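You operate a simulated robot arm through the tools that you are given. There is no shell and no other tool. Be economical: measure what you need, move in short steps, check, and stop when the job is done.

Carry out the task below with a simulated robot arm. There is one attempt and no reset: what you move stays moved.

JOB
Crimp the white pump on the tall amber bottle and shake the blend even.
Fine: one pull under the 20 mm head, the holder back at LOAD; the bottle ends on the blue mat; the other pumps stay where they are. Set down upright: tall amber bottle.

Only the result counts: the job must be done as asked and must still hold three seconds after the hand-in. Knocking over, shifting, dropping, spilling or breaking anything else fails it.

ROBOT AND FRAMES
A 6-joint arm with a two-finger parallel gripper, fixed in place. Base frame: the origin is at the foot of the arm, x ahead of it, y to its left, z up; the work surface is at about z = 750. Lengths are in mm, angles in rad, forces in N, time in s.
With the tool pointing down near the work surface it reaches from about 180 to 640 mm from the base axis. Its first joint turns from -1.152 to 1.152 rad. Payload 2.7 kg.
The TCP is the grasp point between the finger pads, 23 mm short of the fingertips. In the tool frame z runs along the fingers and y along their closing line. Largest opening 94 mm; finger width 38, thickness 10; the body of the gripper, 54 by 96 mm, starts 39 mm behind the TCP.
Orientation is told as [roll, pitch, yaw] about the base's x, y, z axes, in that order, counted from this pose: with the fingers straight down and closing along the base's y, the tool's x points along the base's -x, its y along +y and its z along -z.

CONTROLS
- The arm moves only by the tool step_arm. Its argument "series" is one flat list of numbers, 6 for each row, row after row: the shift along the tool's x, y, z in mm, then the turn, a rotation vector about the tool's x, y, z in rad. In form: [x, y, z, ax, ay, az, x, y, z, ax, ay, az, ...]. A call has 1 to 10 rows; each row shifts and turns the commanded pose from where the row before left it, along the tool's axes as they then stand. "gripper" is the finger opening in mm, from 0 to 94, set as the call begins (left out, the last holds). Rows are played at 5 a second. More than 50 mm and 0.15 rad between two rows, or a gripper value outside its range, and nothing of the call is played. A pose out of reach is approached as far as the arm can. The call stops where the force on the tool passes 70 N (or 10 N more than at its start, if that is more) or the arm is blocked; 0.2 s more then pass. Each finger travels about 45 mm/s and halts on what it meets, pressing with about 40 N; the grip force reading is that of the motor and also rises with nothing between the fingers. The clock runs only during rows and for 0.2 s after the last one: add rows that do not move to give the fingers time. It gives the time, the measured TCP pose, the force on the tool (base axes), the opening and the grip force at its end, in the units of the frame above (readings bear some noise), with the torque about the TCP (base axes, N m) and any sound that the robot's microphone picked up.
- Cameras (640 x 400 px; columns grow to the right, rows downward): "scene" is fixed at [72, -421.1, 1424.3]; the picture's right is [0.83, -0.55, 0.00], its down [-0.21, -0.32, -0.92] and it looks along [0.51, 0.77, -0.39] (base axes); focal length 237 px, centre (320, 200). "wrist" rides on the gripper at [86, 16, -75] in the tool frame; the picture's right is [-0.18, 0.98, 0.00], its down [-0.58, -0.11, -0.81] and it looks along [-0.79, -0.15, 0.59] (tool axes); focal length 243 px, centre (320, 200). There is no depth. A picture from a camera that has moved, and an enlarged one, comes with that camera's place and axes in the base frame and with its lens.
- snapshot(camera): a new picture of that camera. The clock stands still meanwhile.
- inspect(camera, box): a new picture of the part [left, top, right, bottom] of that camera's present view, enlarged. The clock stands still meanwhile.
- finish_job(): hands the job in; it is judged then, once.

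Go step by step. Nothing tells you positions but the pictures and the camera data: compare them with the known pose of the tool, close in by small moves and look again before you grip or let go. The budget is 120 turns and 76 pictures, counting those below and the enlarged ones. Unless the task says otherwise, let go and move clear before handing in, and close with one line.

The tools are called after ">>>" as a command line: name --argument value ..., lists and objects as JSON in quotes. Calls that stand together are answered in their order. step_arm: Moves the arm, as the interface text tells. Its arguments: {"type":"object","properties":{"series":{"type":"array","items":{"type":"number"}},"gripper":{"type":"number"}},"required":["series"]} The other tools are called the same way: snapshot (camera) takes a picture; inspect (camera, box) takes an enlarged picture of a part of a camera's view; finish_job () hands the job in.

At the start:

```text
clock: 0.0
tool_pos: [241.9, 165.3, 1327.3]
ee_rot: [-0.001, -0.001, 0.001]
force: [0.4, -0.5, -0.1]
torque: [0.0, -0.06, 0.01]
grip_width: 93.8
grip_force: 0.1
```

scene: 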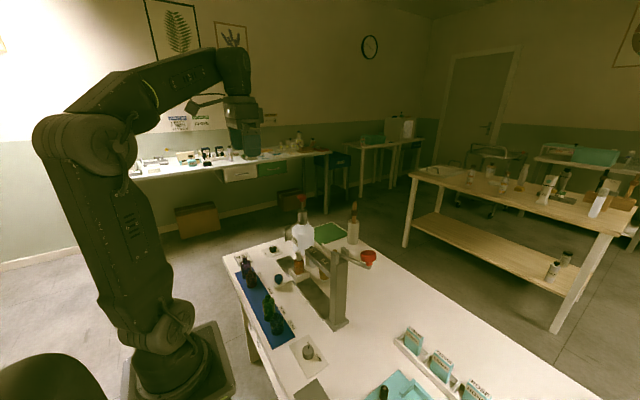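
wrist: 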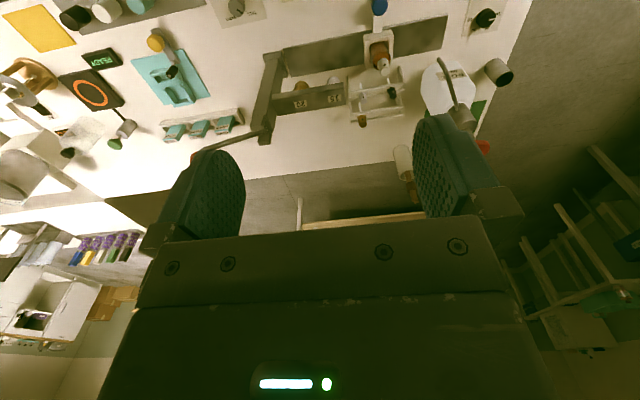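

I see a bench with a crimping press in the middle, bottles and a mat. I will enlarge both views before moving anything.

>>> inspect --camera "scene" --box '[220, 180, 400, 300]'

>>> inspect --camera "scene" --box '[220, 280, 520, 400]'

>>> inspect --camera "wrist" --box '[250, 0, 530, 175]'

>>> inspect --camera "wrist" --box '[0, 0, 280, 175]'

```text
3.33 times, centred on (310, 240) of scene
camera zoom: at [72.0, -421.1, 1424.3], right [0.83, -0.55, 0.0], down [-0.21, -0.32, -0.92], along [0.51, 0.77, -0.39], focal length 790 px, centre (353, 67)
```

zoom: 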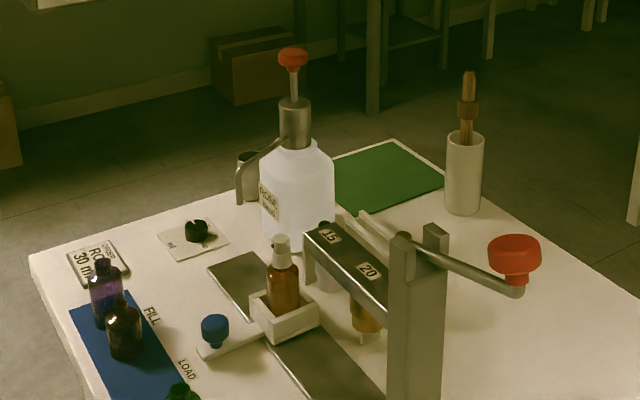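

```text
2.13 times, centred on (370, 340) of scene
camera zoom: at [72.0, -421.1, 1424.3], right [0.83, -0.55, 0.0], down [-0.21, -0.32, -0.92], along [0.51, 0.77, -0.39], focal length 506 px, centre (213, -99)
```

zoom: 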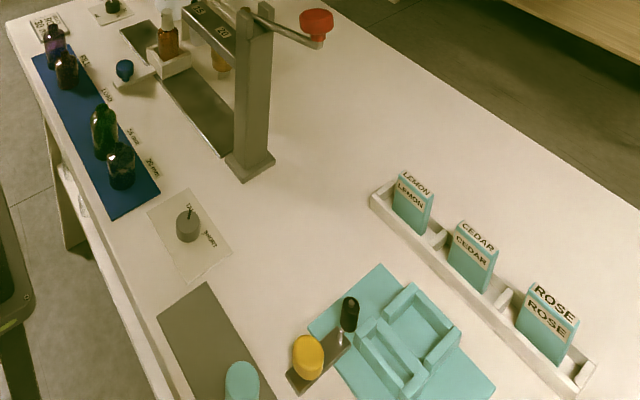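

```text
2.29 times, centred on (390, 88) of wrist
camera zoom: at [155.8, 181.1, 1401.5], right [0.18, 0.98, 0.0], down [0.58, -0.11, 0.81], along [0.79, -0.15, -0.59], focal length 555 px, centre (160, 457)
```

zoom: 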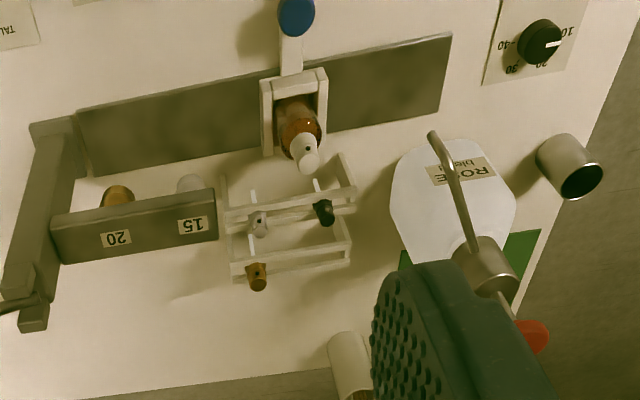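

```text
2.29 times, centred on (140, 88) of wrist
camera zoom: at [155.8, 181.1, 1401.5], right [0.18, 0.98, 0.0], down [0.58, -0.11, 0.81], along [0.79, -0.15, -0.59], focal length 555 px, centre (731, 457)
```

zoom: 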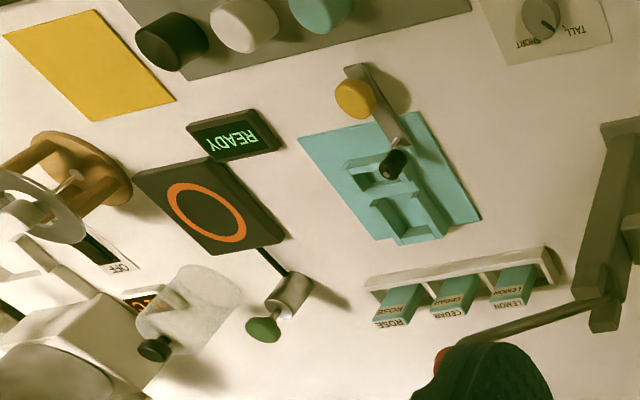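

The amber bottle with a white pump appears to be in the sliding holder on the rail, next to the FILL, LOAD, 15 and 20 mm marks. I'll move the camera lower and closer to read the station.

>>> step_arm --series '[25, 0, 40, 0, 0, 0, 25, 0, 40, 0, 0, 0, 25, 0, 40, 0, 0, 0, 0, 0, 40, 0, 0, 0, 0, 0, 40, 0, 0, 0]'

>>> snapshot --camera "wrist"

```text
clock: 1.2
tool_pos: [166.3, 164.7, 1125.9]
ee_rot: [0.002, -0.002, 0.003]
force: [0.1, 0.1, -0.2]
torque: [-0.01, 0.02, 0.01]
grip_width: 94.1
grip_force: 0.0
```

```text
69 pictures are left
camera wrist: at [80.1, 180.6, 1202.1], right [0.18, 0.98, 0.0], down [0.58, -0.11, 0.81], along [0.79, -0.15, -0.59], focal length 243 px, centre (320, 200)
```

wrist: 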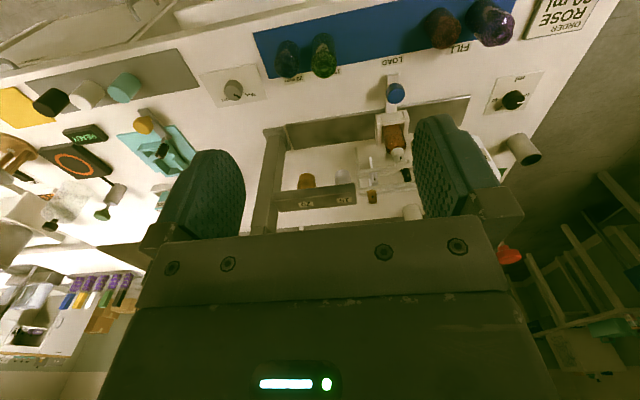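

>>> inspect --camera "wrist" --box '[200, 50, 420, 225]'

>>> inspect --camera "wrist" --box '[340, 0, 600, 160]'

>>> inspect --camera "scene" --box '[270, 220, 350, 290]'

>>> inspect --camera "scene" --box '[225, 250, 345, 380]'

```text
2.29 times, centred on (310, 138) of wrist
camera zoom: at [80.1, 180.6, 1202.1], right [0.18, 0.98, 0.0], down [0.58, -0.11, 0.81], along [0.79, -0.15, -0.59], focal length 555 px, centre (343, 343)
```

zoom: 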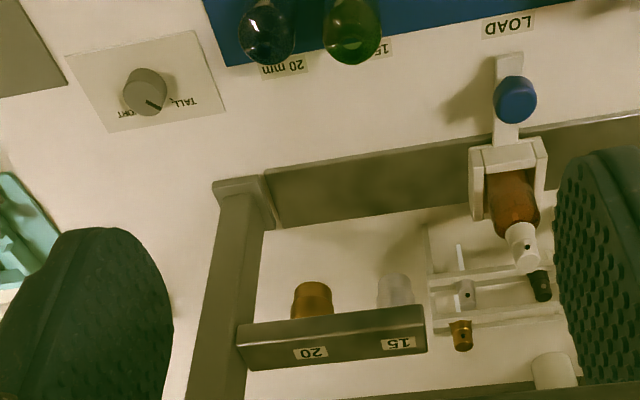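

```text
2.46 times, centred on (470, 80) of wrist
camera zoom: at [80.1, 180.6, 1202.1], right [0.18, 0.98, 0.0], down [0.58, -0.11, 0.81], along [0.79, -0.15, -0.59], focal length 597 px, centre (-49, 495)
```

zoom: 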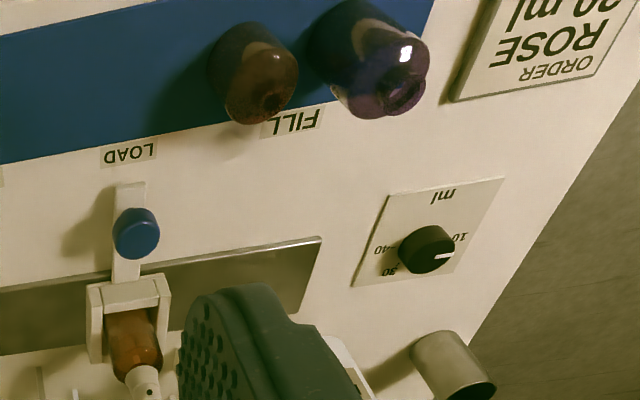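

```text
5.71 times, centred on (310, 255) of scene
camera zoom: at [72.0, -421.1, 1424.3], right [0.83, -0.55, 0.0], down [-0.21, -0.32, -0.92], along [0.51, 0.77, -0.39], focal length 1354 px, centre (377, -114)
```

zoom: 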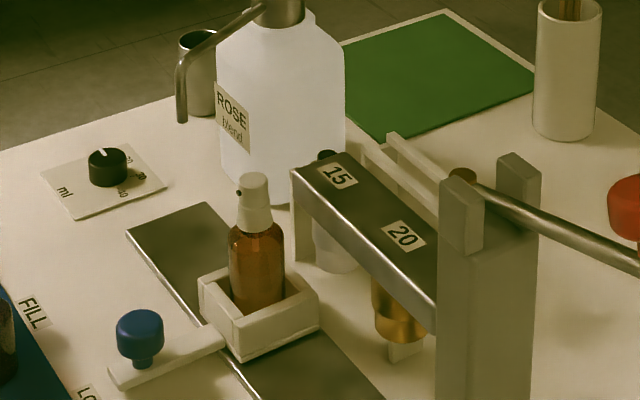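

```text
3.08 times, centred on (285, 315) of scene
camera zoom: at [72.0, -421.1, 1424.3], right [0.83, -0.55, 0.0], down [-0.21, -0.32, -0.92], along [0.51, 0.77, -0.39], focal length 729 px, centre (428, -154)
```

zoom: 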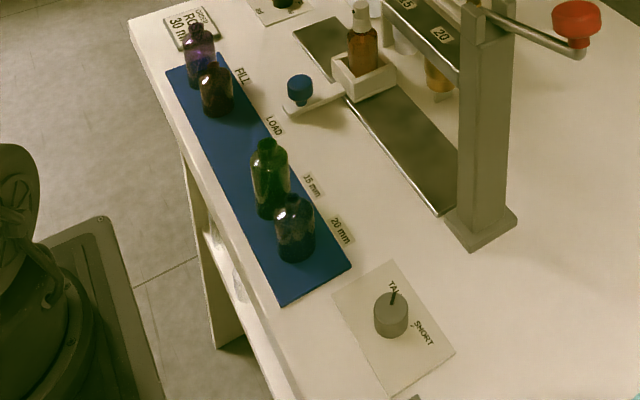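

The bottle is in the holder at LOAD with the white pump on it. I need to check the SHORT/TALL dial and the crimper's heads more closely.

>>> inspect --camera "wrist" --box '[200, 60, 270, 110]'

>>> inspect --camera "scene" --box '[280, 325, 340, 375]'

>>> inspect --camera "scene" --box '[300, 240, 390, 330]'

```text
8.00 times, centred on (235, 85) of wrist
camera zoom: at [80.1, 180.6, 1202.1], right [0.18, 0.98, 0.0], down [0.58, -0.11, 0.81], along [0.79, -0.15, -0.59], focal length 1941 px, centre (1000, 1120)
```

zoom: 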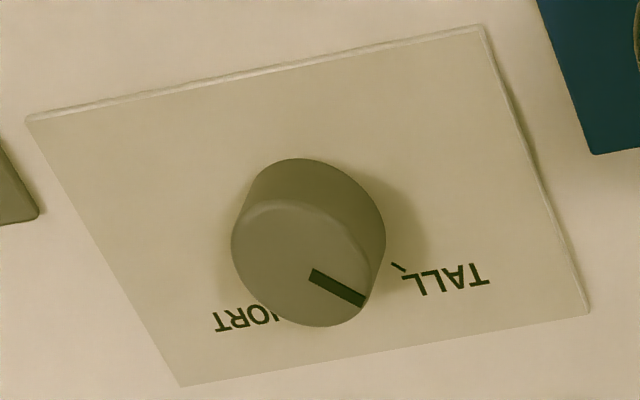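

```text
8.00 times, centred on (310, 350) of scene
camera zoom: at [72.0, -421.1, 1424.3], right [0.83, -0.55, 0.0], down [-0.21, -0.32, -0.92], along [0.51, 0.77, -0.39], focal length 1896 px, centre (400, -1000)
```

zoom: 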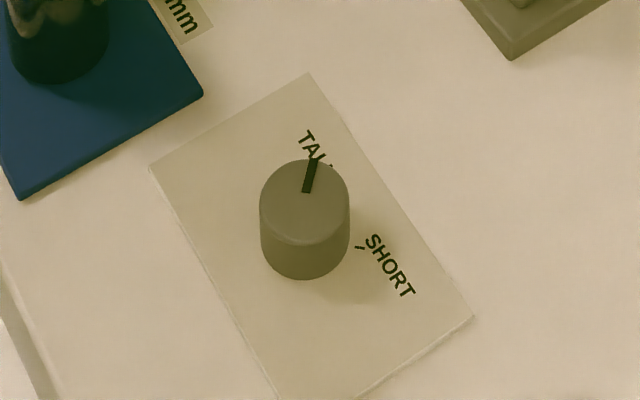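

```text
4.44 times, centred on (345, 285) of scene
camera zoom: at [72.0, -421.1, 1424.3], right [0.83, -0.55, 0.0], down [-0.21, -0.32, -0.92], along [0.51, 0.77, -0.39], focal length 1053 px, centre (209, -178)
```

zoom: 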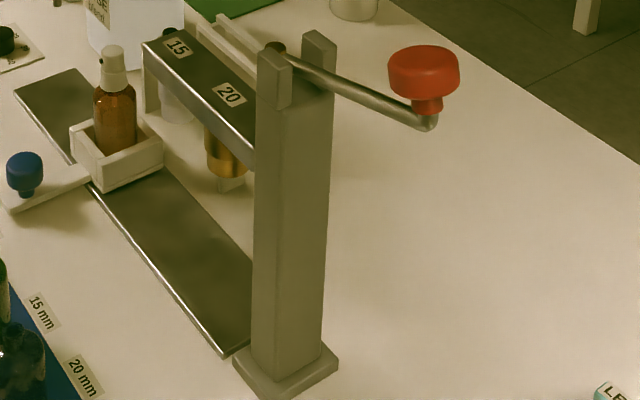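

The dial pointer lines up with TALL. I'll compare the bottles on the mat with the one in the holder, to be sure which is the tall amber one.

>>> inspect --camera "scene" --box '[230, 250, 300, 340]'

>>> inspect --camera "scene" --box '[275, 240, 325, 280]'

>>> inspect --camera "wrist" --box '[350, 70, 430, 210]'

```text
4.44 times, centred on (265, 295) of scene
camera zoom: at [72.0, -421.1, 1424.3], right [0.83, -0.55, 0.0], down [-0.21, -0.32, -0.92], along [0.51, 0.77, -0.39], focal length 1053 px, centre (564, -222)
```

zoom: 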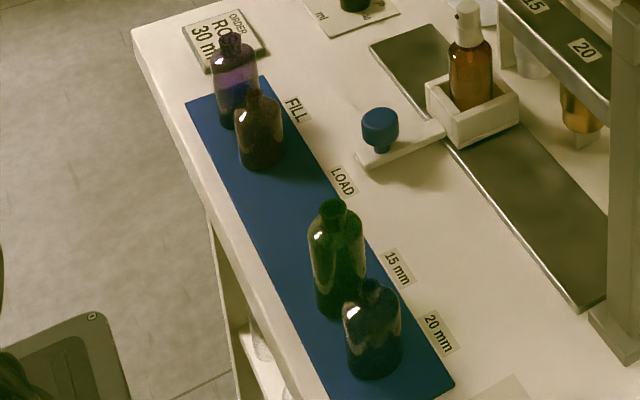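

```text
10.00 times, centred on (300, 260) of scene
camera zoom: at [72.0, -421.1, 1424.3], right [0.83, -0.55, 0.0], down [-0.21, -0.32, -0.92], along [0.51, 0.77, -0.39], focal length 2370 px, centre (520, -400)
```

zoom: 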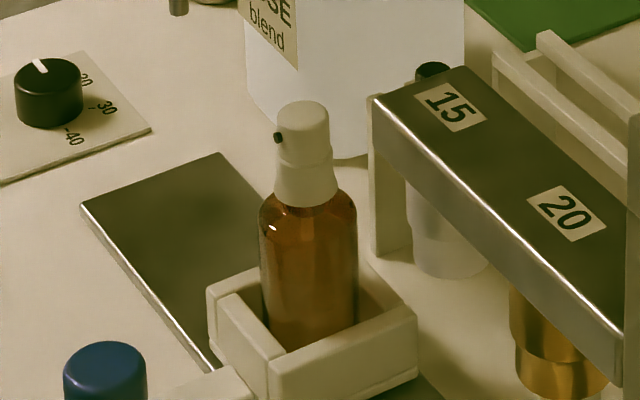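

```text
2.86 times, centred on (390, 140) of wrist
camera zoom: at [80.1, 180.6, 1202.1], right [0.18, 0.98, 0.0], down [0.58, -0.11, 0.81], along [0.79, -0.15, -0.59], focal length 693 px, centre (120, 371)
```

zoom: 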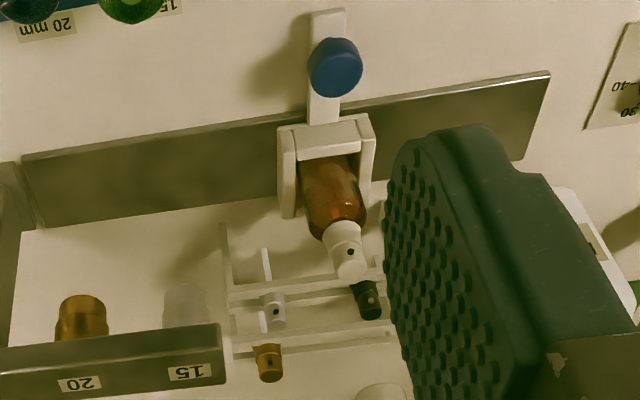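

The holder bottle is the tall one, and label and head geometry both put the 20 mm station at y≈90, with LOAD at y≈270. The blue knob sits at about (342, 270, 790). I'll turn the gripper 90° so the camera stays clear of the mat bottles, then come above the knob.

>>> step_arm --series '[0, 0, 0, 0, 0, 0.149, 0, 0, 0, 0, 0, 0.149, 0, 0, 0, 0, 0, 0.149, 0, 0, 0, 0, 0, 0.149, 0, 0, 0, 0, 0, 0.149, 0, 0, 0, 0, 0, 0.149, 0, 0, 0, 0, 0, 0.149, 0, 0, 0, 0, 0, 0.149, 0, 0, 0, 0, 0, 0.149, 0, 0, 0, 0, 0, 0.149]' --gripper 60

>>> step_arm --series '[0, 0, 0, 0, 0, 0.081, 13.25, 22, 34.5, 0, 0, 0, 13.25, 22, 34.5, 0, 0, 0, 13.25, 22, 34.5, 0, 0, 0, 13.25, 22, 34.5, 0, 0, 0, 13.25, 22, 34.5, 0, 0, 0, 13.25, 22, 34.5, 0, 0, 0, 13.25, 22, 34.5, 0, 0, 0, 0, 0, 0, 0, 0, 0]'

>>> snapshot --camera "wrist"

>>> inspect --camera "scene" --box '[230, 200, 370, 300]'

```text
clock: 3.4
tool_pos: [168.3, 165.5, 1127.5]
ee_rot: [0.002, 0.0, -1.493]
force: [0.2, 0.6, -1.0]
torque: [-0.01, -0.01, -0.01]
grip_width: 60.0
grip_force: 0.0
```

```text
clock: 5.4
tool_pos: [321.9, 259.7, 883.2]
ee_rot: [0.003, 0.0, -1.571]
force: [-0.1, 0.4, 0.1]
torque: [-0.02, -0.04, 0.0]
grip_width: 59.8
grip_force: 0.0
```

```text
58 pictures are left
camera wrist: at [337.3, 346.5, 958.3], right [0.98, -0.18, 0.0], down [-0.11, -0.58, 0.81], along [-0.15, -0.79, -0.59], focal length 243 px, centre (320, 200)
```

wrist: 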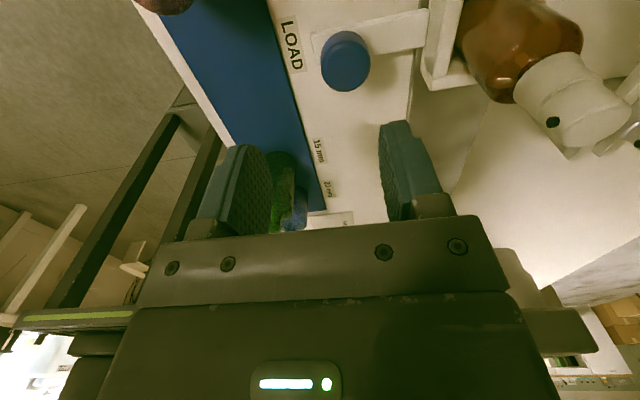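

```text
4.00 times, centred on (300, 250) of scene
camera zoom: at [72.0, -421.1, 1424.3], right [0.83, -0.55, 0.0], down [-0.21, -0.32, -0.92], along [0.51, 0.77, -0.39], focal length 948 px, centre (400, 0)
```

zoom: 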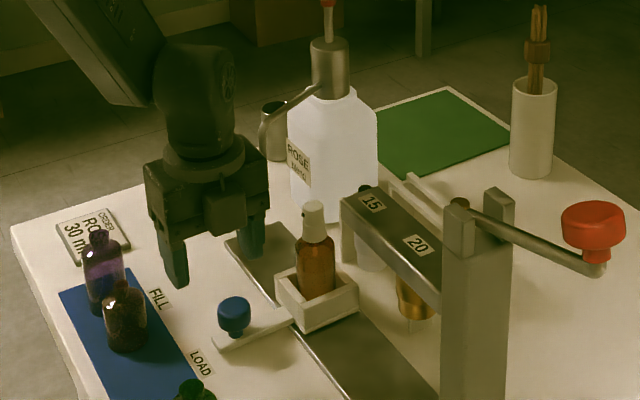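

The knob is at about (340, 272). I'll centre over it and descend so the fingertips reach the knob head and stay off the bar below it.

>>> step_arm --series '[6, 9, 0, 0, 0, 0, 6, 9, 0, 0, 0, 0, 0, 0, 30, 0, 0, 0, 0, 0, 30, 0, 0, 0, 0, 0, 0, 0, 0, 0]'

>>> snapshot --camera "wrist"

>>> inspect --camera "scene" --box '[250, 220, 330, 290]'

```text
clock: 6.6
tool_pos: [341.3, 268.8, 825.4]
ee_rot: [0.002, 0.001, -1.571]
force: [-0.3, 0.9, 0.1]
torque: [-0.02, -0.01, -0.04]
grip_width: 60.0
grip_force: 0.2
```

```text
56 pictures are left
camera wrist: at [356.9, 355.7, 899.8], right [0.98, -0.18, 0.0], down [-0.11, -0.58, 0.81], along [-0.15, -0.79, -0.59], focal length 243 px, centre (320, 200)
```

wrist: 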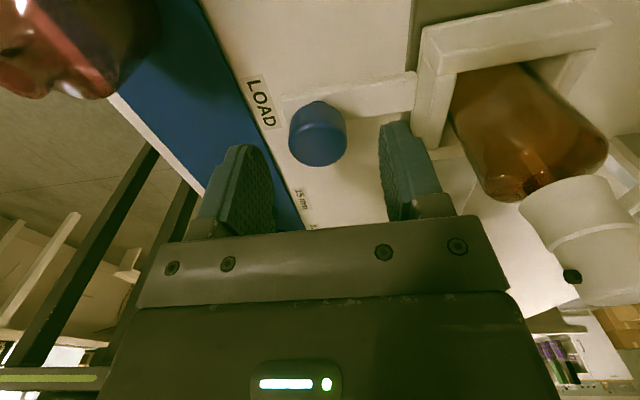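

```text
5.71 times, centred on (290, 255) of scene
camera zoom: at [72.0, -421.1, 1424.3], right [0.83, -0.55, 0.0], down [-0.21, -0.32, -0.92], along [0.51, 0.77, -0.39], focal length 1354 px, centre (491, -114)
```

zoom: 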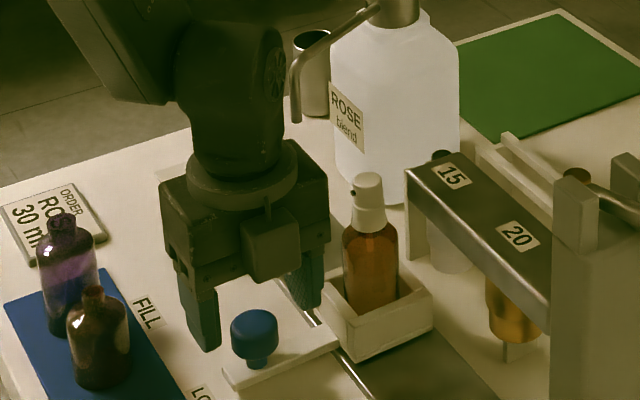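

The knob lies between the fingers, so I'll descend and close on it.

>>> step_arm --series '[1, -1, 15, 0, 0, 0, 0, 0, 14, 0, 0, 0, 0, 0, 0, 0, 0, 0]'

>>> step_arm --series '[0, 0, 0, 0, 0, 0, 0, 0, 0, 0, 0, 0, 0, 0, 0, 0, 0, 0, 0, 0, 0, 0, 0, 0]' --gripper 20

>>> inspect --camera "scene" --box '[250, 220, 330, 290]'

```text
clock: 7.4
tool_pos: [340.1, 271.2, 795.6]
ee_rot: [0.001, -0.001, -1.573]
force: [0.0, -1.0, 0.8]
torque: [0.01, 0.04, 0.04]
grip_width: 60.1
grip_force: 0.1
```

```text
clock: 8.4
tool_pos: [340.8, 270.7, 796.1]
ee_rot: [0.003, 0.002, -1.57]
force: [10.6, -0.4, -7.0]
torque: [0.12, -0.14, -0.05]
grip_width: 31.4
grip_force: 45.0
```

```text
5.71 times, centred on (290, 255) of scene
camera zoom: at [72.2, -421.1, 1424.3], right [0.83, -0.55, 0.0], down [-0.21, -0.32, -0.92], along [0.51, 0.77, -0.39], focal length 1354 px, centre (491, -114)
```

zoom: 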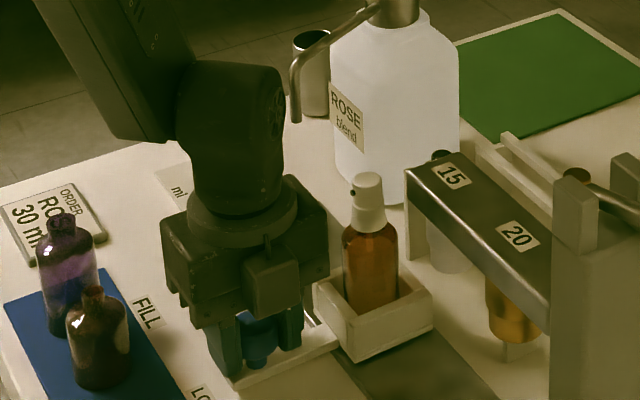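

The knob is held. I'll slide the holder toward the 20 mm station in small steps, pausing before the heads.

>>> step_arm --series '[-4, 1, 0, 0, 0, 0, -8, 0, 0, 0, 0, 0, -8, 0, 0, 0, 0, 0, -8, 0, 0, 0, 0, 0, -8, 0, 0, 0, 0, 0, -8, 0, 0, 0, 0, 0, -4, 0, 0, 0, 0, 0]'

>>> inspect --camera "scene" --box '[250, 220, 350, 300]'

>>> snapshot --camera "wrist"

```text
clock: 10.0
tool_pos: [340.2, 223.8, 795.9]
ee_rot: [0.0, -0.003, -1.57]
force: [-4.9, 0.9, -6.2]
torque: [0.4, 0.05, -0.02]
grip_width: 31.4
grip_force: 44.9
```

```text
5.00 times, centred on (300, 260) of scene
camera zoom: at [71.9, -421.0, 1424.4], right [0.83, -0.55, 0.0], down [-0.21, -0.32, -0.92], along [0.51, 0.77, -0.39], focal length 1185 px, centre (420, -100)
```

zoom: 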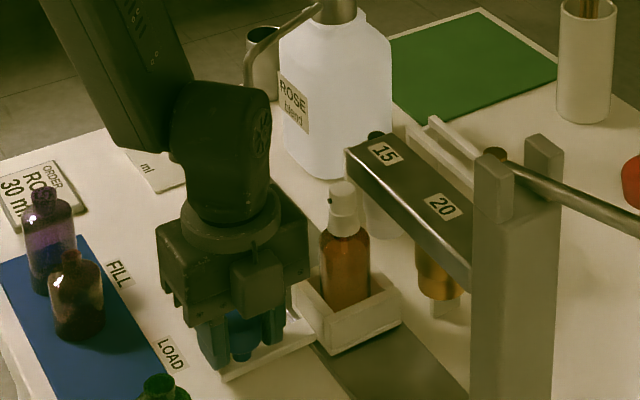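

```text
52 pictures are left
camera wrist: at [356.1, 309.2, 871.0], right [0.98, -0.18, 0.0], down [-0.11, -0.58, 0.81], along [-0.15, -0.79, -0.59], focal length 243 px, centre (320, 200)
```

wrist: 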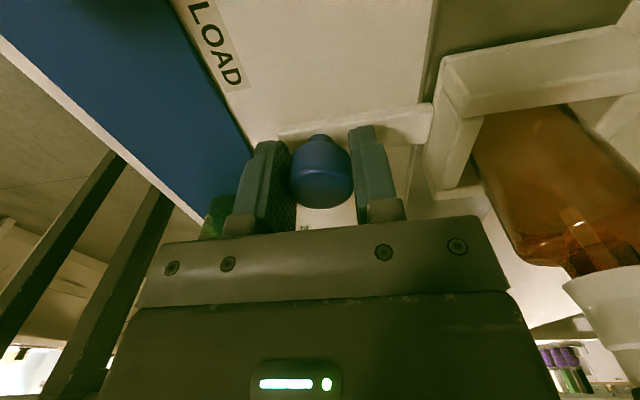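

The holder slides freely and the bottle rides along upright. I'll stop just short of the 15 head to check that the pump clears it.

>>> step_arm --series '[-4, 0, 0, 0, 0, 0, -8, 0, 0, 0, 0, 0, -8, 0, 0, 0, 0, 0, -8, 0, 0, 0, 0, 0, -4, 0, 0, 0, 0, 0]'

>>> inspect --camera "scene" --box '[290, 240, 350, 290]'

```text
clock: 11.2
tool_pos: [340.1, 189.8, 795.3]
ee_rot: [0.0, -0.001, -1.57]
force: [-11.1, -0.1, 2.3]
torque: [0.34, -0.01, 0.27]
grip_width: 31.2
grip_force: 45.5
```

```text
8.00 times, centred on (320, 265) of scene
camera zoom: at [71.7, -421.1, 1424.4], right [0.83, -0.55, 0.0], down [-0.21, -0.32, -0.92], along [0.51, 0.77, -0.39], focal length 1896 px, centre (320, -320)
```

zoom: 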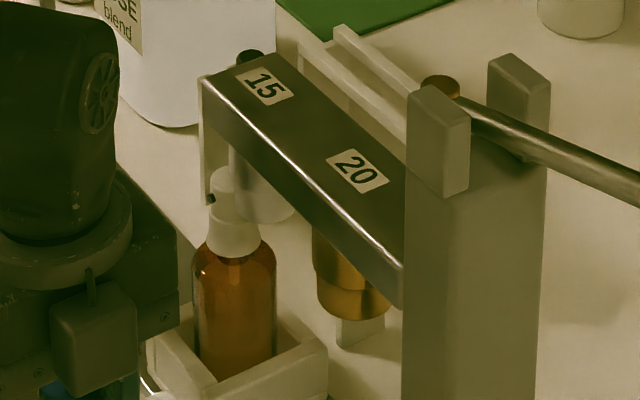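

Pump and head heights look close, so I'll creep under the 15 head and check again.

>>> step_arm --series '[-3, 1.5, 0, 0, 0, 0, -3, 0, 0, 0, 0, 0, -3, 0, 0, 0, 0, 0]'

>>> inspect --camera "scene" --box '[300, 240, 350, 280]'

```text
clock: 12.0
tool_pos: [339.6, 180.5, 797.4]
ee_rot: [-0.001, -0.002, -1.57]
force: [-29.8, 1.1, 22.3]
torque: [0.73, 0.35, -0.3]
grip_width: 31.4
grip_force: 45.0
```

```text
10.00 times, centred on (325, 260) of scene
camera zoom: at [71.1, -421.2, 1424.3], right [0.83, -0.55, 0.0], down [-0.21, -0.32, -0.92], along [0.51, 0.77, -0.39], focal length 2370 px, centre (270, -400)
```

zoom: 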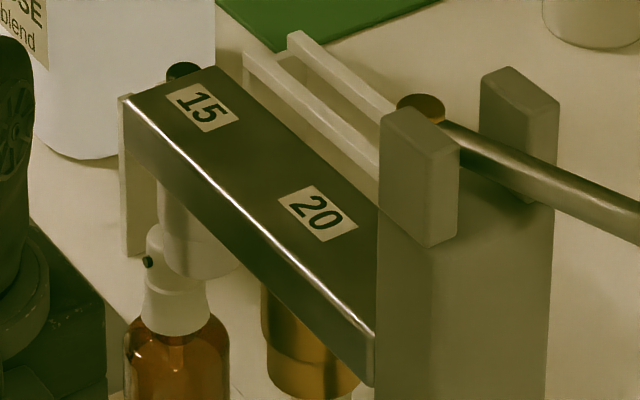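

Sideways force rose because my correction went the wrong way. I'll relieve it before going on.

>>> step_arm --series '[0, -1.5, 0, 0, 0, 0, 0, -1, 0, 0, 0, 0, 0, 0, 0, 0, 0, 0]'

```text
clock: 12.8
tool_pos: [339.6, 182.1, 795.6]
ee_rot: [0.005, 0.003, -1.569]
force: [-6.7, -0.5, 12.9]
torque: [-1.22, 0.14, 0.12]
grip_width: 31.6
grip_force: 44.9
```

>>> step_arm --series '[-3, -0.5, -1, 0, 0, 0, -3, 0, 0, 0, 0, 0, -3, 0, 0, 0, 0, 0]'

>>> inspect --camera "scene" --box '[300, 240, 350, 280]'

```text
clock: 13.6
tool_pos: [339.5, 172.3, 796.5]
ee_rot: [0.003, -0.001, -1.573]
force: [10.3, 1.1, -27.5]
torque: [0.6, -0.05, 0.01]
grip_width: 31.5
grip_force: 45.3
```

```text
10.00 times, centred on (325, 260) of scene
camera zoom: at [72.5, -420.9, 1424.4], right [0.83, -0.55, 0.0], down [-0.21, -0.32, -0.92], along [0.51, 0.77, -0.39], focal length 2370 px, centre (270, -400)
```

zoom: 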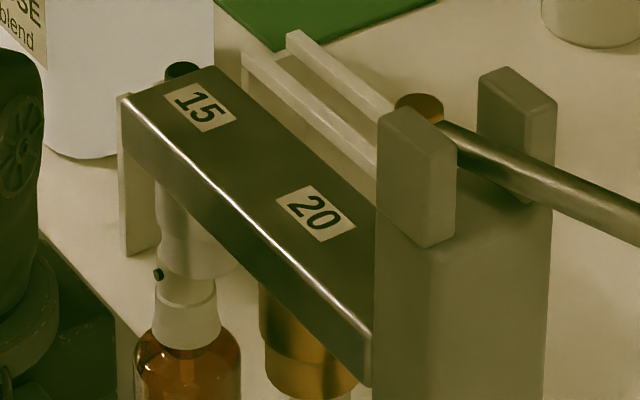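

The pump passes cleanly under the 15 head. I'll undo the z nudge and continue to the 20 head.

>>> step_arm --series '[-4, 0.3, 0.7, 0, 0, 0, -5, 0, 0, 0, 0, 0, -5, 0, 0, 0, 0, 0, -5, 0, 0, 0, 0, 0, -5, 0, 0, 0, 0, 0, -5, 0, 0, 0, 0, 0, -5, 0, 0, 0, 0, 0, -3, 0, 0, 0, 0, 0]'

>>> inspect --camera "scene" --box '[290, 240, 360, 300]'

```text
clock: 15.4
tool_pos: [339.8, 136.4, 796.4]
ee_rot: [0.004, 0.002, -1.57]
force: [7.8, 1.2, -10.7]
torque: [-0.32, 0.0, 0.15]
grip_width: 31.1
grip_force: 45.2
```

```text
6.67 times, centred on (325, 270) of scene
camera zoom: at [72.3, -421.0, 1424.4], right [0.83, -0.55, 0.0], down [-0.21, -0.32, -0.92], along [0.51, 0.77, -0.39], focal length 1580 px, centre (287, -267)
```

zoom: 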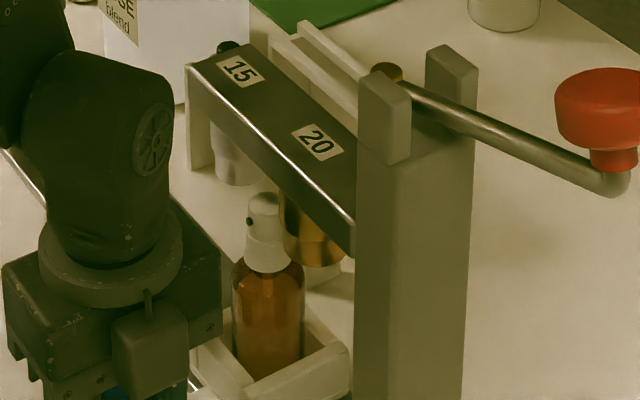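

>>> step_arm --series '[-4, 0, 0.3, 0, 0, 0, -5, 0, 0, 0, 0, 0, -5, 0, 0, 0, 0, 0, -5, 0, 0, 0, 0, 0, -5, 0, 0, 0, 0, 0, -5, 0, 0, 0, 0, 0, -5, 0, 0, 0, 0, 0, -3, 0, 0, 0, 0, 0]'

>>> snapshot --camera "wrist"

>>> inspect --camera "scene" --box '[290, 240, 360, 300]'

```text
clock: 17.2
tool_pos: [339.3, 99.4, 797.3]
ee_rot: [0.003, 0.0, -1.57]
force: [15.6, -0.3, -9.6]
torque: [-0.13, -0.08, -0.07]
grip_width: 31.3
grip_force: 45.4
```

```text
47 pictures are left
camera wrist: at [355.7, 185.5, 871.4], right [0.98, -0.18, 0.0], down [-0.11, -0.58, 0.81], along [-0.15, -0.79, -0.59], focal length 243 px, centre (320, 200)
```

wrist: 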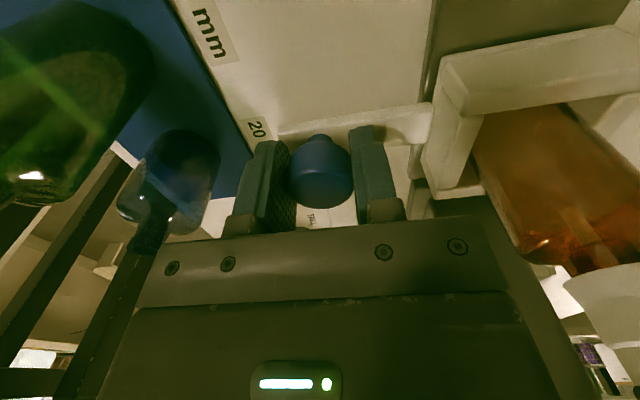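

```text
6.67 times, centred on (325, 270) of scene
camera zoom: at [72.4, -421.1, 1424.3], right [0.83, -0.55, 0.0], down [-0.21, -0.32, -0.92], along [0.51, 0.77, -0.39], focal length 1580 px, centre (287, -267)
```

zoom: 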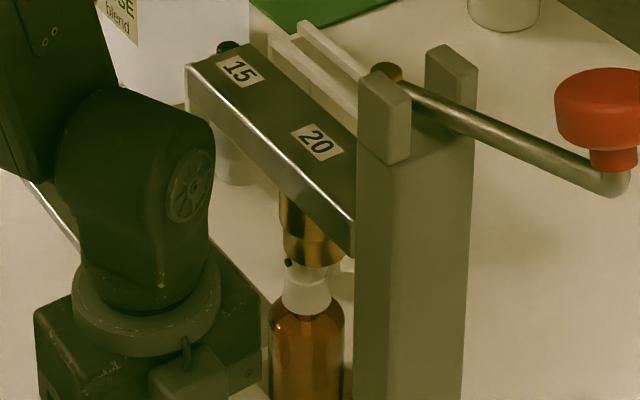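

The bottle is about 5–8 mm short of the 20 head axis, so I'll nudge it and check alignment.

>>> step_arm --series '[-3, -0.5, 0.3, 0, 0, 0, -3, 0, 0, 0, 0, 0, 0, 0, 0, 0, 0, 0]'

>>> inspect --camera "scene" --box '[305, 260, 345, 292]'

```text
clock: 18.0
tool_pos: [339.8, 92.8, 796.7]
ee_rot: [0.004, 0.002, -1.57]
force: [21.0, -2.7, -19.6]
torque: [-0.06, -0.12, 0.04]
grip_width: 31.1
grip_force: 45.4
```

```text
12.50 times, centred on (325, 276) of scene
camera zoom: at [72.6, -421.1, 1424.3], right [0.83, -0.55, 0.0], down [-0.21, -0.32, -0.92], along [0.51, 0.77, -0.39], focal length 2962 px, centre (258, -750)
```

zoom: 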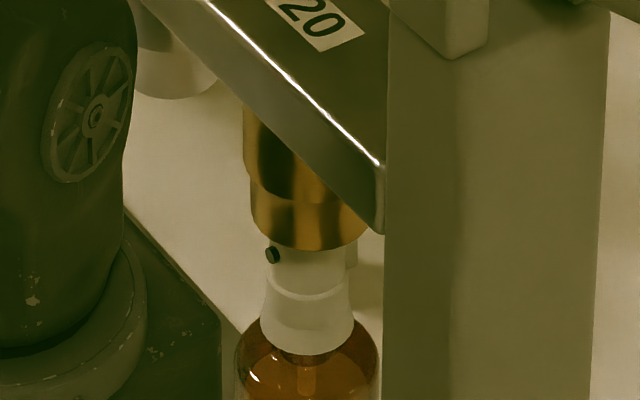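

The bottle is now centred under the 20 head to within about a millimetre. I'll relieve the forces, open and rise straight up.

>>> step_arm --series '[0, 0.7, 0.7, 0, 0, 0, 0, 0, 0, 0, 0, 0]'

>>> step_arm --series '[0, 0, 0, 0, 0, 0, 0, 0, 0, 0, 0, 0, 0, 0, 0, 0, 0, 0, 0, 0, -20, 0, 0, 0, 0, 0, -40, 0, 0, 0, 0, 0, -45, 0, 0, 0, 0, 0, -45, 0, 0, 0, 0, 0, -45, 0, 0, 0, 0, 0, -45, 0, 0, 0, 0, 0, -45, 0, 0, 0]' --gripper 52

>>> inspect --camera "scene" --box '[270, 230, 410, 340]'

>>> snapshot --camera "wrist"

```text
clock: 18.6
tool_pos: [339.1, 93.6, 795.8]
ee_rot: [0.002, 0.001, -1.571]
force: [9.8, -2.9, 12.2]
torque: [0.51, -0.08, 0.05]
grip_width: 31.3
grip_force: 45.3
```

```text
clock: 20.8
tool_pos: [338.1, 93.1, 1080.8]
ee_rot: [-0.001, -0.001, -1.572]
force: [0.1, 0.3, -0.6]
torque: [0.04, -0.01, -0.01]
grip_width: 52.1
grip_force: 0.1
```

```text
3.64 times, centred on (340, 285) of scene
camera zoom: at [72.0, -421.1, 1424.3], right [0.83, -0.55, 0.0], down [-0.21, -0.32, -0.92], along [0.51, 0.77, -0.39], focal length 862 px, centre (247, -109)
```

zoom: 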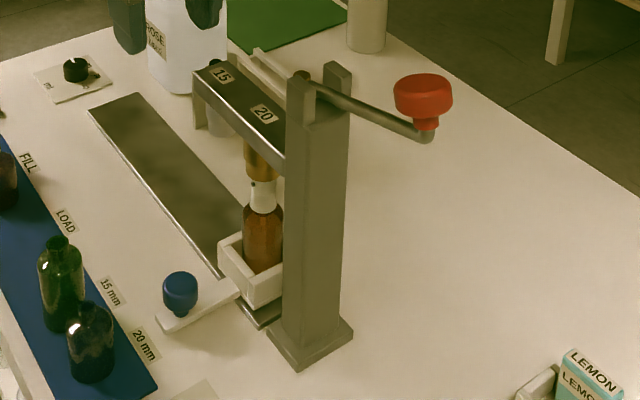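

```text
43 pictures are left
camera wrist: at [354.7, 178.9, 1156.1], right [0.98, -0.18, 0.0], down [-0.11, -0.58, 0.81], along [-0.15, -0.79, -0.59], focal length 243 px, centre (320, 200)
```

wrist: 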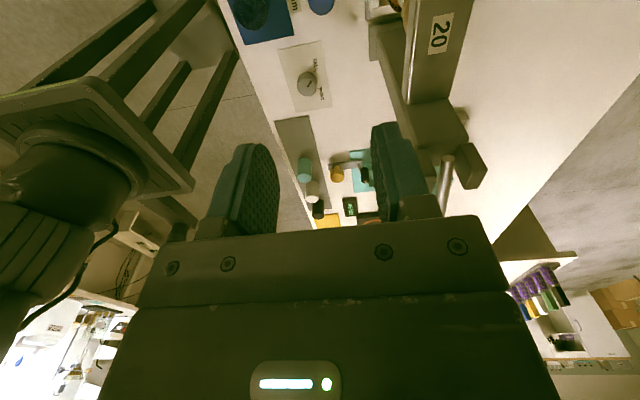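

The holder is parked under the 20 head and hasn't moved. By triangulation the lever pivot is at about (426, 11, 1015) and the red knob at about (426, -94, 1085). I'll go above the knob.

>>> step_arm --series '[0, 0, -35, 0, 0, 0, 0, 0, -35, 0, 0, 0, 0, 0, -30, 0, 0, 0, -37.4, 17.6, 0, 0, 0, 0, -37.4, 17.6, 0, 0, 0, 0, -37.4, 17.6, 0, 0, 0, 0, -37.4, 17.6, 0, 0, 0, 0, -37.4, 17.6, 0, 0, 0, 0, 0, 0, 0, 0, 0, 0]' --gripper 64

>>> snapshot --camera "wrist"

>>> inspect --camera "scene" --box '[280, 150, 440, 270]'

```text
clock: 22.8
tool_pos: [429.6, -96.6, 1181.7]
ee_rot: [0.002, 0.001, -1.571]
force: [0.4, 0.2, 0.2]
torque: [-0.01, 0.0, -0.01]
grip_width: 64.1
grip_force: 0.1
```

```text
42 pictures are left
camera wrist: at [445.3, -10.3, 1256.4], right [0.98, -0.18, 0.0], down [-0.11, -0.58, 0.81], along [-0.15, -0.79, -0.59], focal length 243 px, centre (320, 200)
```

wrist: 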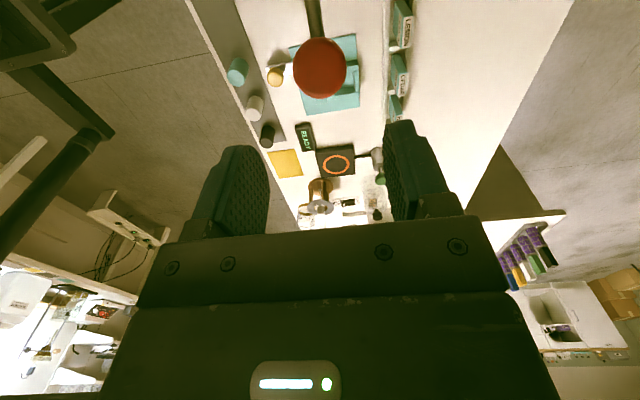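

```text
3.33 times, centred on (360, 210) of scene
camera zoom: at [72.0, -421.1, 1424.3], right [0.83, -0.55, 0.0], down [-0.21, -0.32, -0.92], along [0.51, 0.77, -0.39], focal length 790 px, centre (187, 167)
```

zoom: 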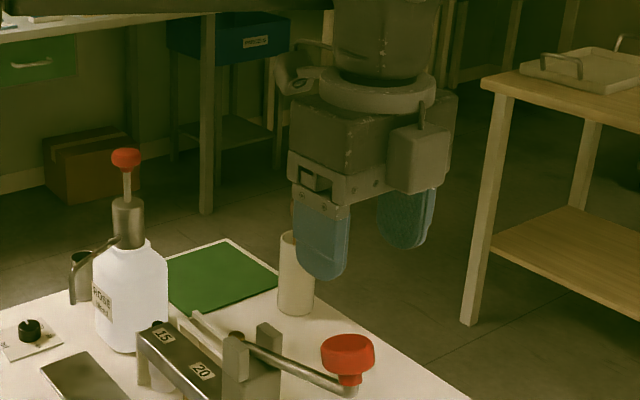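

The red knob is at about (430, -90, 1085). I'll centre over it, go down and check.

>>> step_arm --series '[6, 0, 30, 0, 0, 0, 0, 0, 35, 0, 0, 0, 0, 0, 28, 0, 0, 0, 0, 0, 0, 0, 0, 0]'

>>> snapshot --camera "wrist"

>>> inspect --camera "scene" --box '[320, 200, 420, 280]'

```text
clock: 23.8
tool_pos: [427.9, -86.7, 1085.6]
ee_rot: [0.001, 0.0, -1.571]
force: [-0.7, -0.1, 0.2]
torque: [0.01, 0.01, 0.04]
grip_width: 63.9
grip_force: 0.0
```

```text
40 pictures are left
camera wrist: at [444.7, -1.9, 1161.7], right [0.98, -0.18, 0.0], down [-0.11, -0.58, 0.81], along [-0.15, -0.79, -0.59], focal length 243 px, centre (320, 200)
```

wrist: 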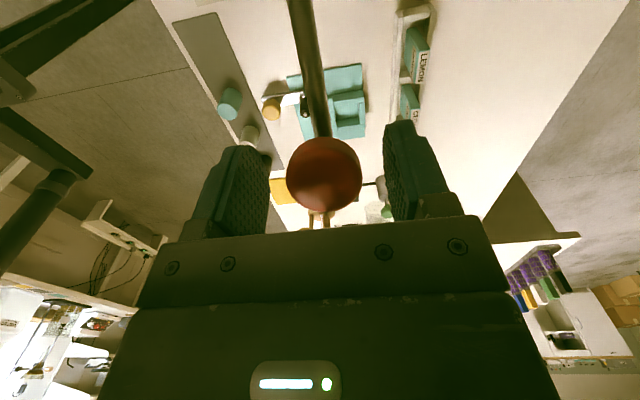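

```text
5.00 times, centred on (370, 240) of scene
camera zoom: at [72.0, -421.1, 1424.3], right [0.83, -0.55, 0.0], down [-0.21, -0.32, -0.92], along [0.51, 0.77, -0.39], focal length 1185 px, centre (70, 0)
```

zoom: 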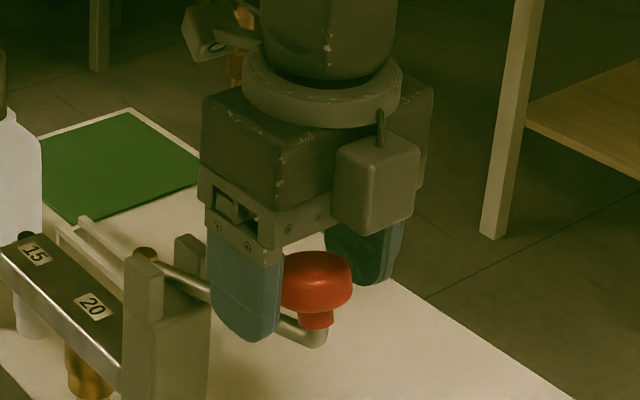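

The knob head is centred near (429, -94, 1078). I'll shift a little and close on it.

>>> step_arm --series '[-7, 1, 5, 0, 0, 0, 0, 0, 0, 0, 0, 0]'

>>> step_arm --series '[0, 0, 0, 0, 0, 0, 0, 0, 0, 0, 0, 0, 0, 0, 0, 0, 0, 0, 0, 0, 0, 0, 0, 0]' --gripper 25

>>> inspect --camera "scene" --box '[320, 200, 420, 280]'

```text
clock: 24.4
tool_pos: [428.1, -95.0, 1082.7]
ee_rot: [0.0, -0.001, -1.571]
force: [-0.7, -0.3, -0.2]
torque: [-0.03, 0.0, 0.03]
grip_width: 63.9
grip_force: 0.1
```

```text
clock: 25.4
tool_pos: [429.7, -95.7, 1082.6]
ee_rot: [0.003, 0.001, -1.572]
force: [12.9, -0.2, -3.9]
torque: [-0.12, -0.2, -0.04]
grip_width: 37.1
grip_force: 45.4
```

```text
5.00 times, centred on (370, 240) of scene
camera zoom: at [72.4, -421.1, 1424.3], right [0.83, -0.55, 0.0], down [-0.21, -0.32, -0.92], along [0.51, 0.77, -0.39], focal length 1185 px, centre (70, 0)
```

zoom: 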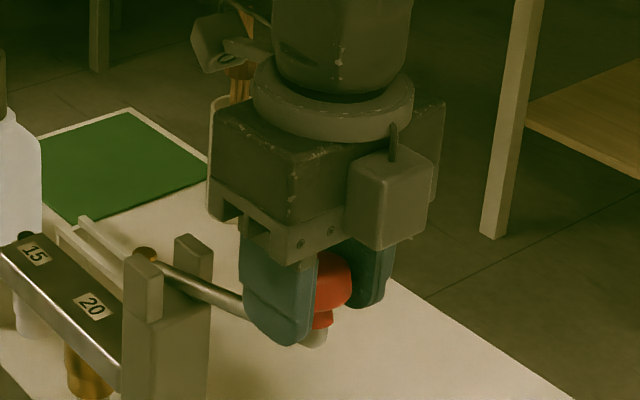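

The lever knob is firmly held. I'll follow its arc about the pivot, turning the tool along with it: first a third of a stroke to see the force.

>>> step_arm --series '[-1.6, 0, 3.3, 0, 0.03, 0, -3.2, 0, 6.5, 0, 0.06, 0, -3.2, 0, 6.5, 0, 0.06, 0, -3.2, 0, 6.5, 0, 0.06, 0, 0, 0, 0, 0, 0, 0]'

>>> inspect --camera "scene" --box '[290, 200, 410, 300]'

```text
clock: 26.6
tool_pos: [429.3, -106.2, 1059.7]
ee_rot: [0.007, 0.207, -1.572]
force: [18.9, -16.6, 1.6]
torque: [-0.89, -0.16, -0.17]
grip_width: 37.0
grip_force: 45.1
```

```text
4.00 times, centred on (350, 250) of scene
camera zoom: at [72.5, -421.6, 1424.2], right [0.83, -0.55, 0.0], down [-0.21, -0.32, -0.92], along [0.51, 0.77, -0.39], focal length 948 px, centre (200, 0)
```

zoom: 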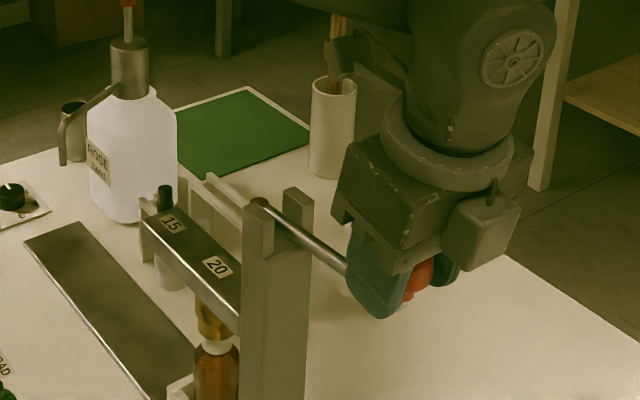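

The lever moves with light force. I'll continue down.

>>> step_arm --series '[-3.6, 0, 6.4, 0, 0.06, 0, -3.4, 0, 6.4, 0, 0.06, 0, -3.4, 0, 6.4, 0, 0.06, 0, -3.4, 0, 6.4, 0, 0.06, 0, 0, 0, 0, 0, 0, 0]'

>>> inspect --camera "scene" --box '[290, 200, 410, 300]'

```text
clock: 27.8
tool_pos: [430.0, -109.2, 1034.9]
ee_rot: [0.011, 0.455, -1.564]
force: [11.8, 6.6, 31.2]
torque: [0.09, -0.1, 0.01]
grip_width: 37.0
grip_force: 44.5
```

```text
4.00 times, centred on (350, 250) of scene
camera zoom: at [71.9, -420.8, 1424.4], right [0.83, -0.55, 0.0], down [-0.21, -0.32, -0.92], along [0.51, 0.77, -0.39], focal length 948 px, centre (200, 0)
```

zoom: 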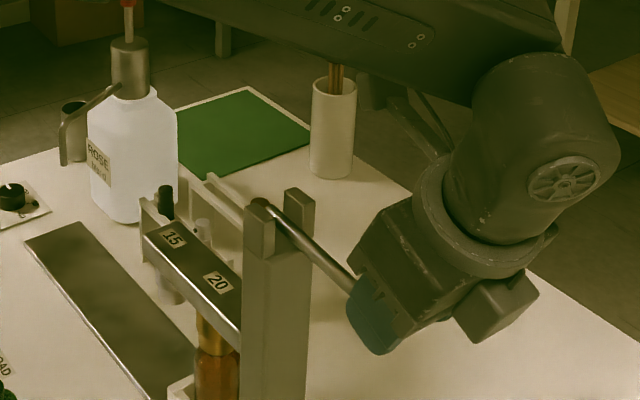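

The head is closing on the pump collar, with a force of about 31 N. I'll continue the same stroke until it bottoms.

>>> step_arm --series '[-3.2, 0, 6.5, 0, 0.06, 0, -3.2, 0, 6.5, 0, 0.06, 0, -3.2, 0, 6.5, 0, 0.06, 0, 0, 0, 0, 0, 0, 0]'

>>> inspect --camera "scene" --box '[290, 220, 390, 310]'

```text
clock: 28.8
tool_pos: [429.8, -110.1, 1011.5]
ee_rot: [0.013, 0.628, -1.563]
force: [18.0, -0.8, 30.7]
torque: [-0.1, 0.24, -0.14]
grip_width: 36.9
grip_force: 45.4
```

```text
4.44 times, centred on (340, 265) of scene
camera zoom: at [72.0, -421.0, 1424.4], right [0.83, -0.55, 0.0], down [-0.21, -0.32, -0.92], along [0.51, 0.77, -0.39], focal length 1053 px, centre (231, -89)
```

zoom: 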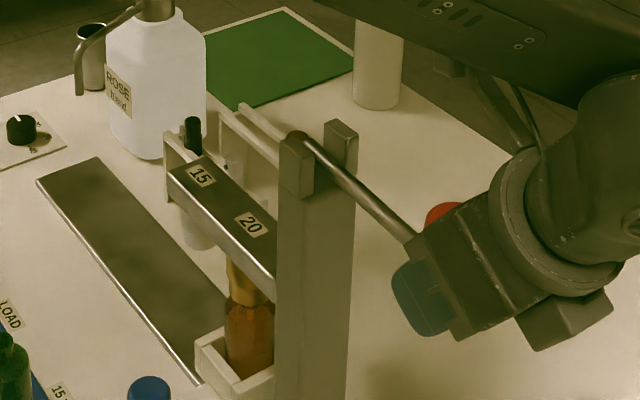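

>>> step_arm --series '[-2.8, 0, 6.6, 0, 0.06, 0, -2.8, 0, 6.6, 0, 0.06, 0, -2.8, 0, 6.6, 0, 0.06, 0, 0, 0, 0, 0, 0, 0]'

>>> inspect --camera "scene" --box '[290, 220, 390, 310]'

>>> snapshot --camera "wrist"

```text
clock: 29.4
tool_pos: [432.1, -108.6, 1007.8]
ee_rot: [0.033, 0.742, -1.544]
force: [-8.4, -2.9, 17.7]
torque: [0.24, -0.09, 0.15]
grip_width: 36.1
grip_force: 44.7
stopped in row 3: the force on the tool passed its limit at 76 N (the readings are from after the stop); the commanded pose is now the measured one
```

```text
4.44 times, centred on (340, 265) of scene
camera zoom: at [71.4, -421.1, 1424.4], right [0.83, -0.55, 0.0], down [-0.21, -0.32, -0.92], along [0.51, 0.77, -0.39], focal length 1053 px, centre (231, -89)
```

zoom: 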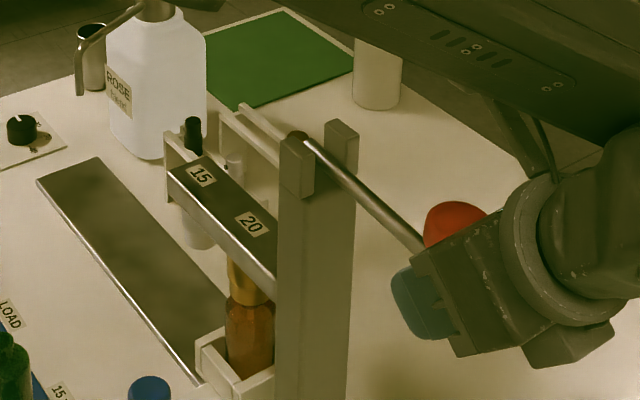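

```text
33 pictures are left
camera wrist: at [444.1, -96.0, 1121.2], right [0.99, -0.13, -0.1], down [-0.11, -0.97, 0.2], along [-0.12, -0.18, -0.98], focal length 243 px, centre (320, 200)
```

wrist: 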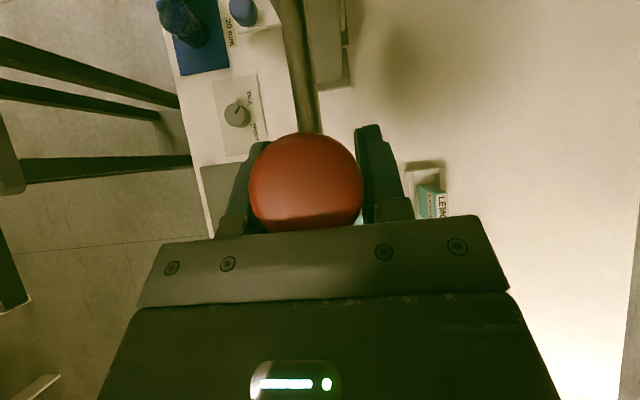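

The last part slid the fingers down over the knob until the palm met it at 76 N, while the lever stayed put. I'll check whether the head is fully down on the collar.

>>> inspect --camera "scene" --box '[305, 250, 365, 310]'

```text
6.67 times, centred on (335, 280) of scene
camera zoom: at [71.4, -421.1, 1424.4], right [0.83, -0.55, 0.0], down [-0.21, -0.32, -0.92], along [0.51, 0.77, -0.39], focal length 1580 px, centre (220, -333)
```

zoom: 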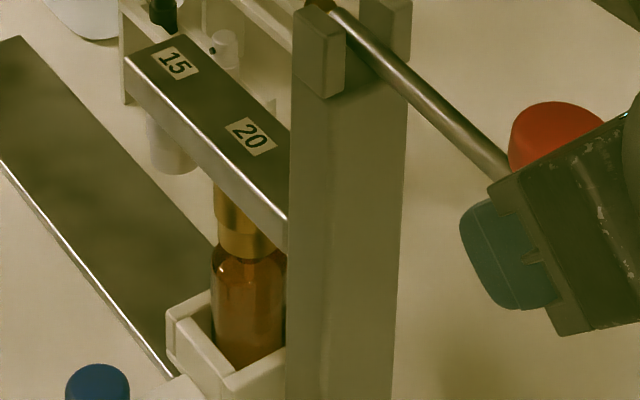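

The collar is covered down to the shoulder, but I want a definite end of stroke. I'll push down gently with the palm on the knob and watch the force.

>>> step_arm --series '[-1.35, 0, 1.47, 0, 0, 0, -1.35, 0, 1.47, 0, 0, 0, -1.35, 0, 1.47, 0, 0, 0, 0, 0, 0, 0, 0, 0]'

>>> inspect --camera "scene" --box '[305, 250, 365, 310]'

```text
clock: 30.4
tool_pos: [430.7, -109.7, 1005.3]
ee_rot: [0.043, 0.74, -1.537]
force: [-24.0, -18.9, 57.2]
torque: [0.27, -0.58, -0.08]
grip_width: 35.6
grip_force: 45.1
```

```text
6.67 times, centred on (335, 280) of scene
camera zoom: at [70.4, -421.4, 1424.3], right [0.83, -0.55, 0.0], down [-0.21, -0.32, -0.92], along [0.51, 0.77, -0.39], focal length 1580 px, centre (220, -333)
```

zoom: 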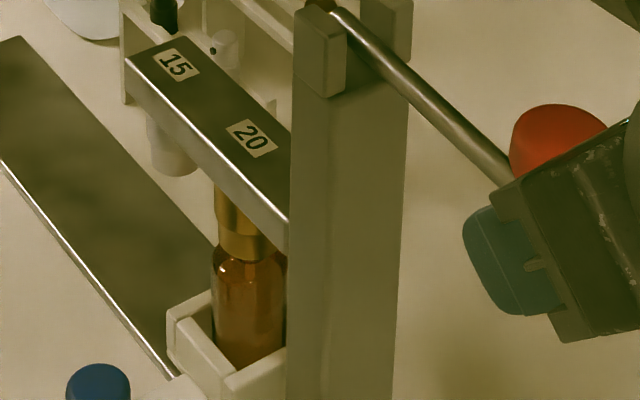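

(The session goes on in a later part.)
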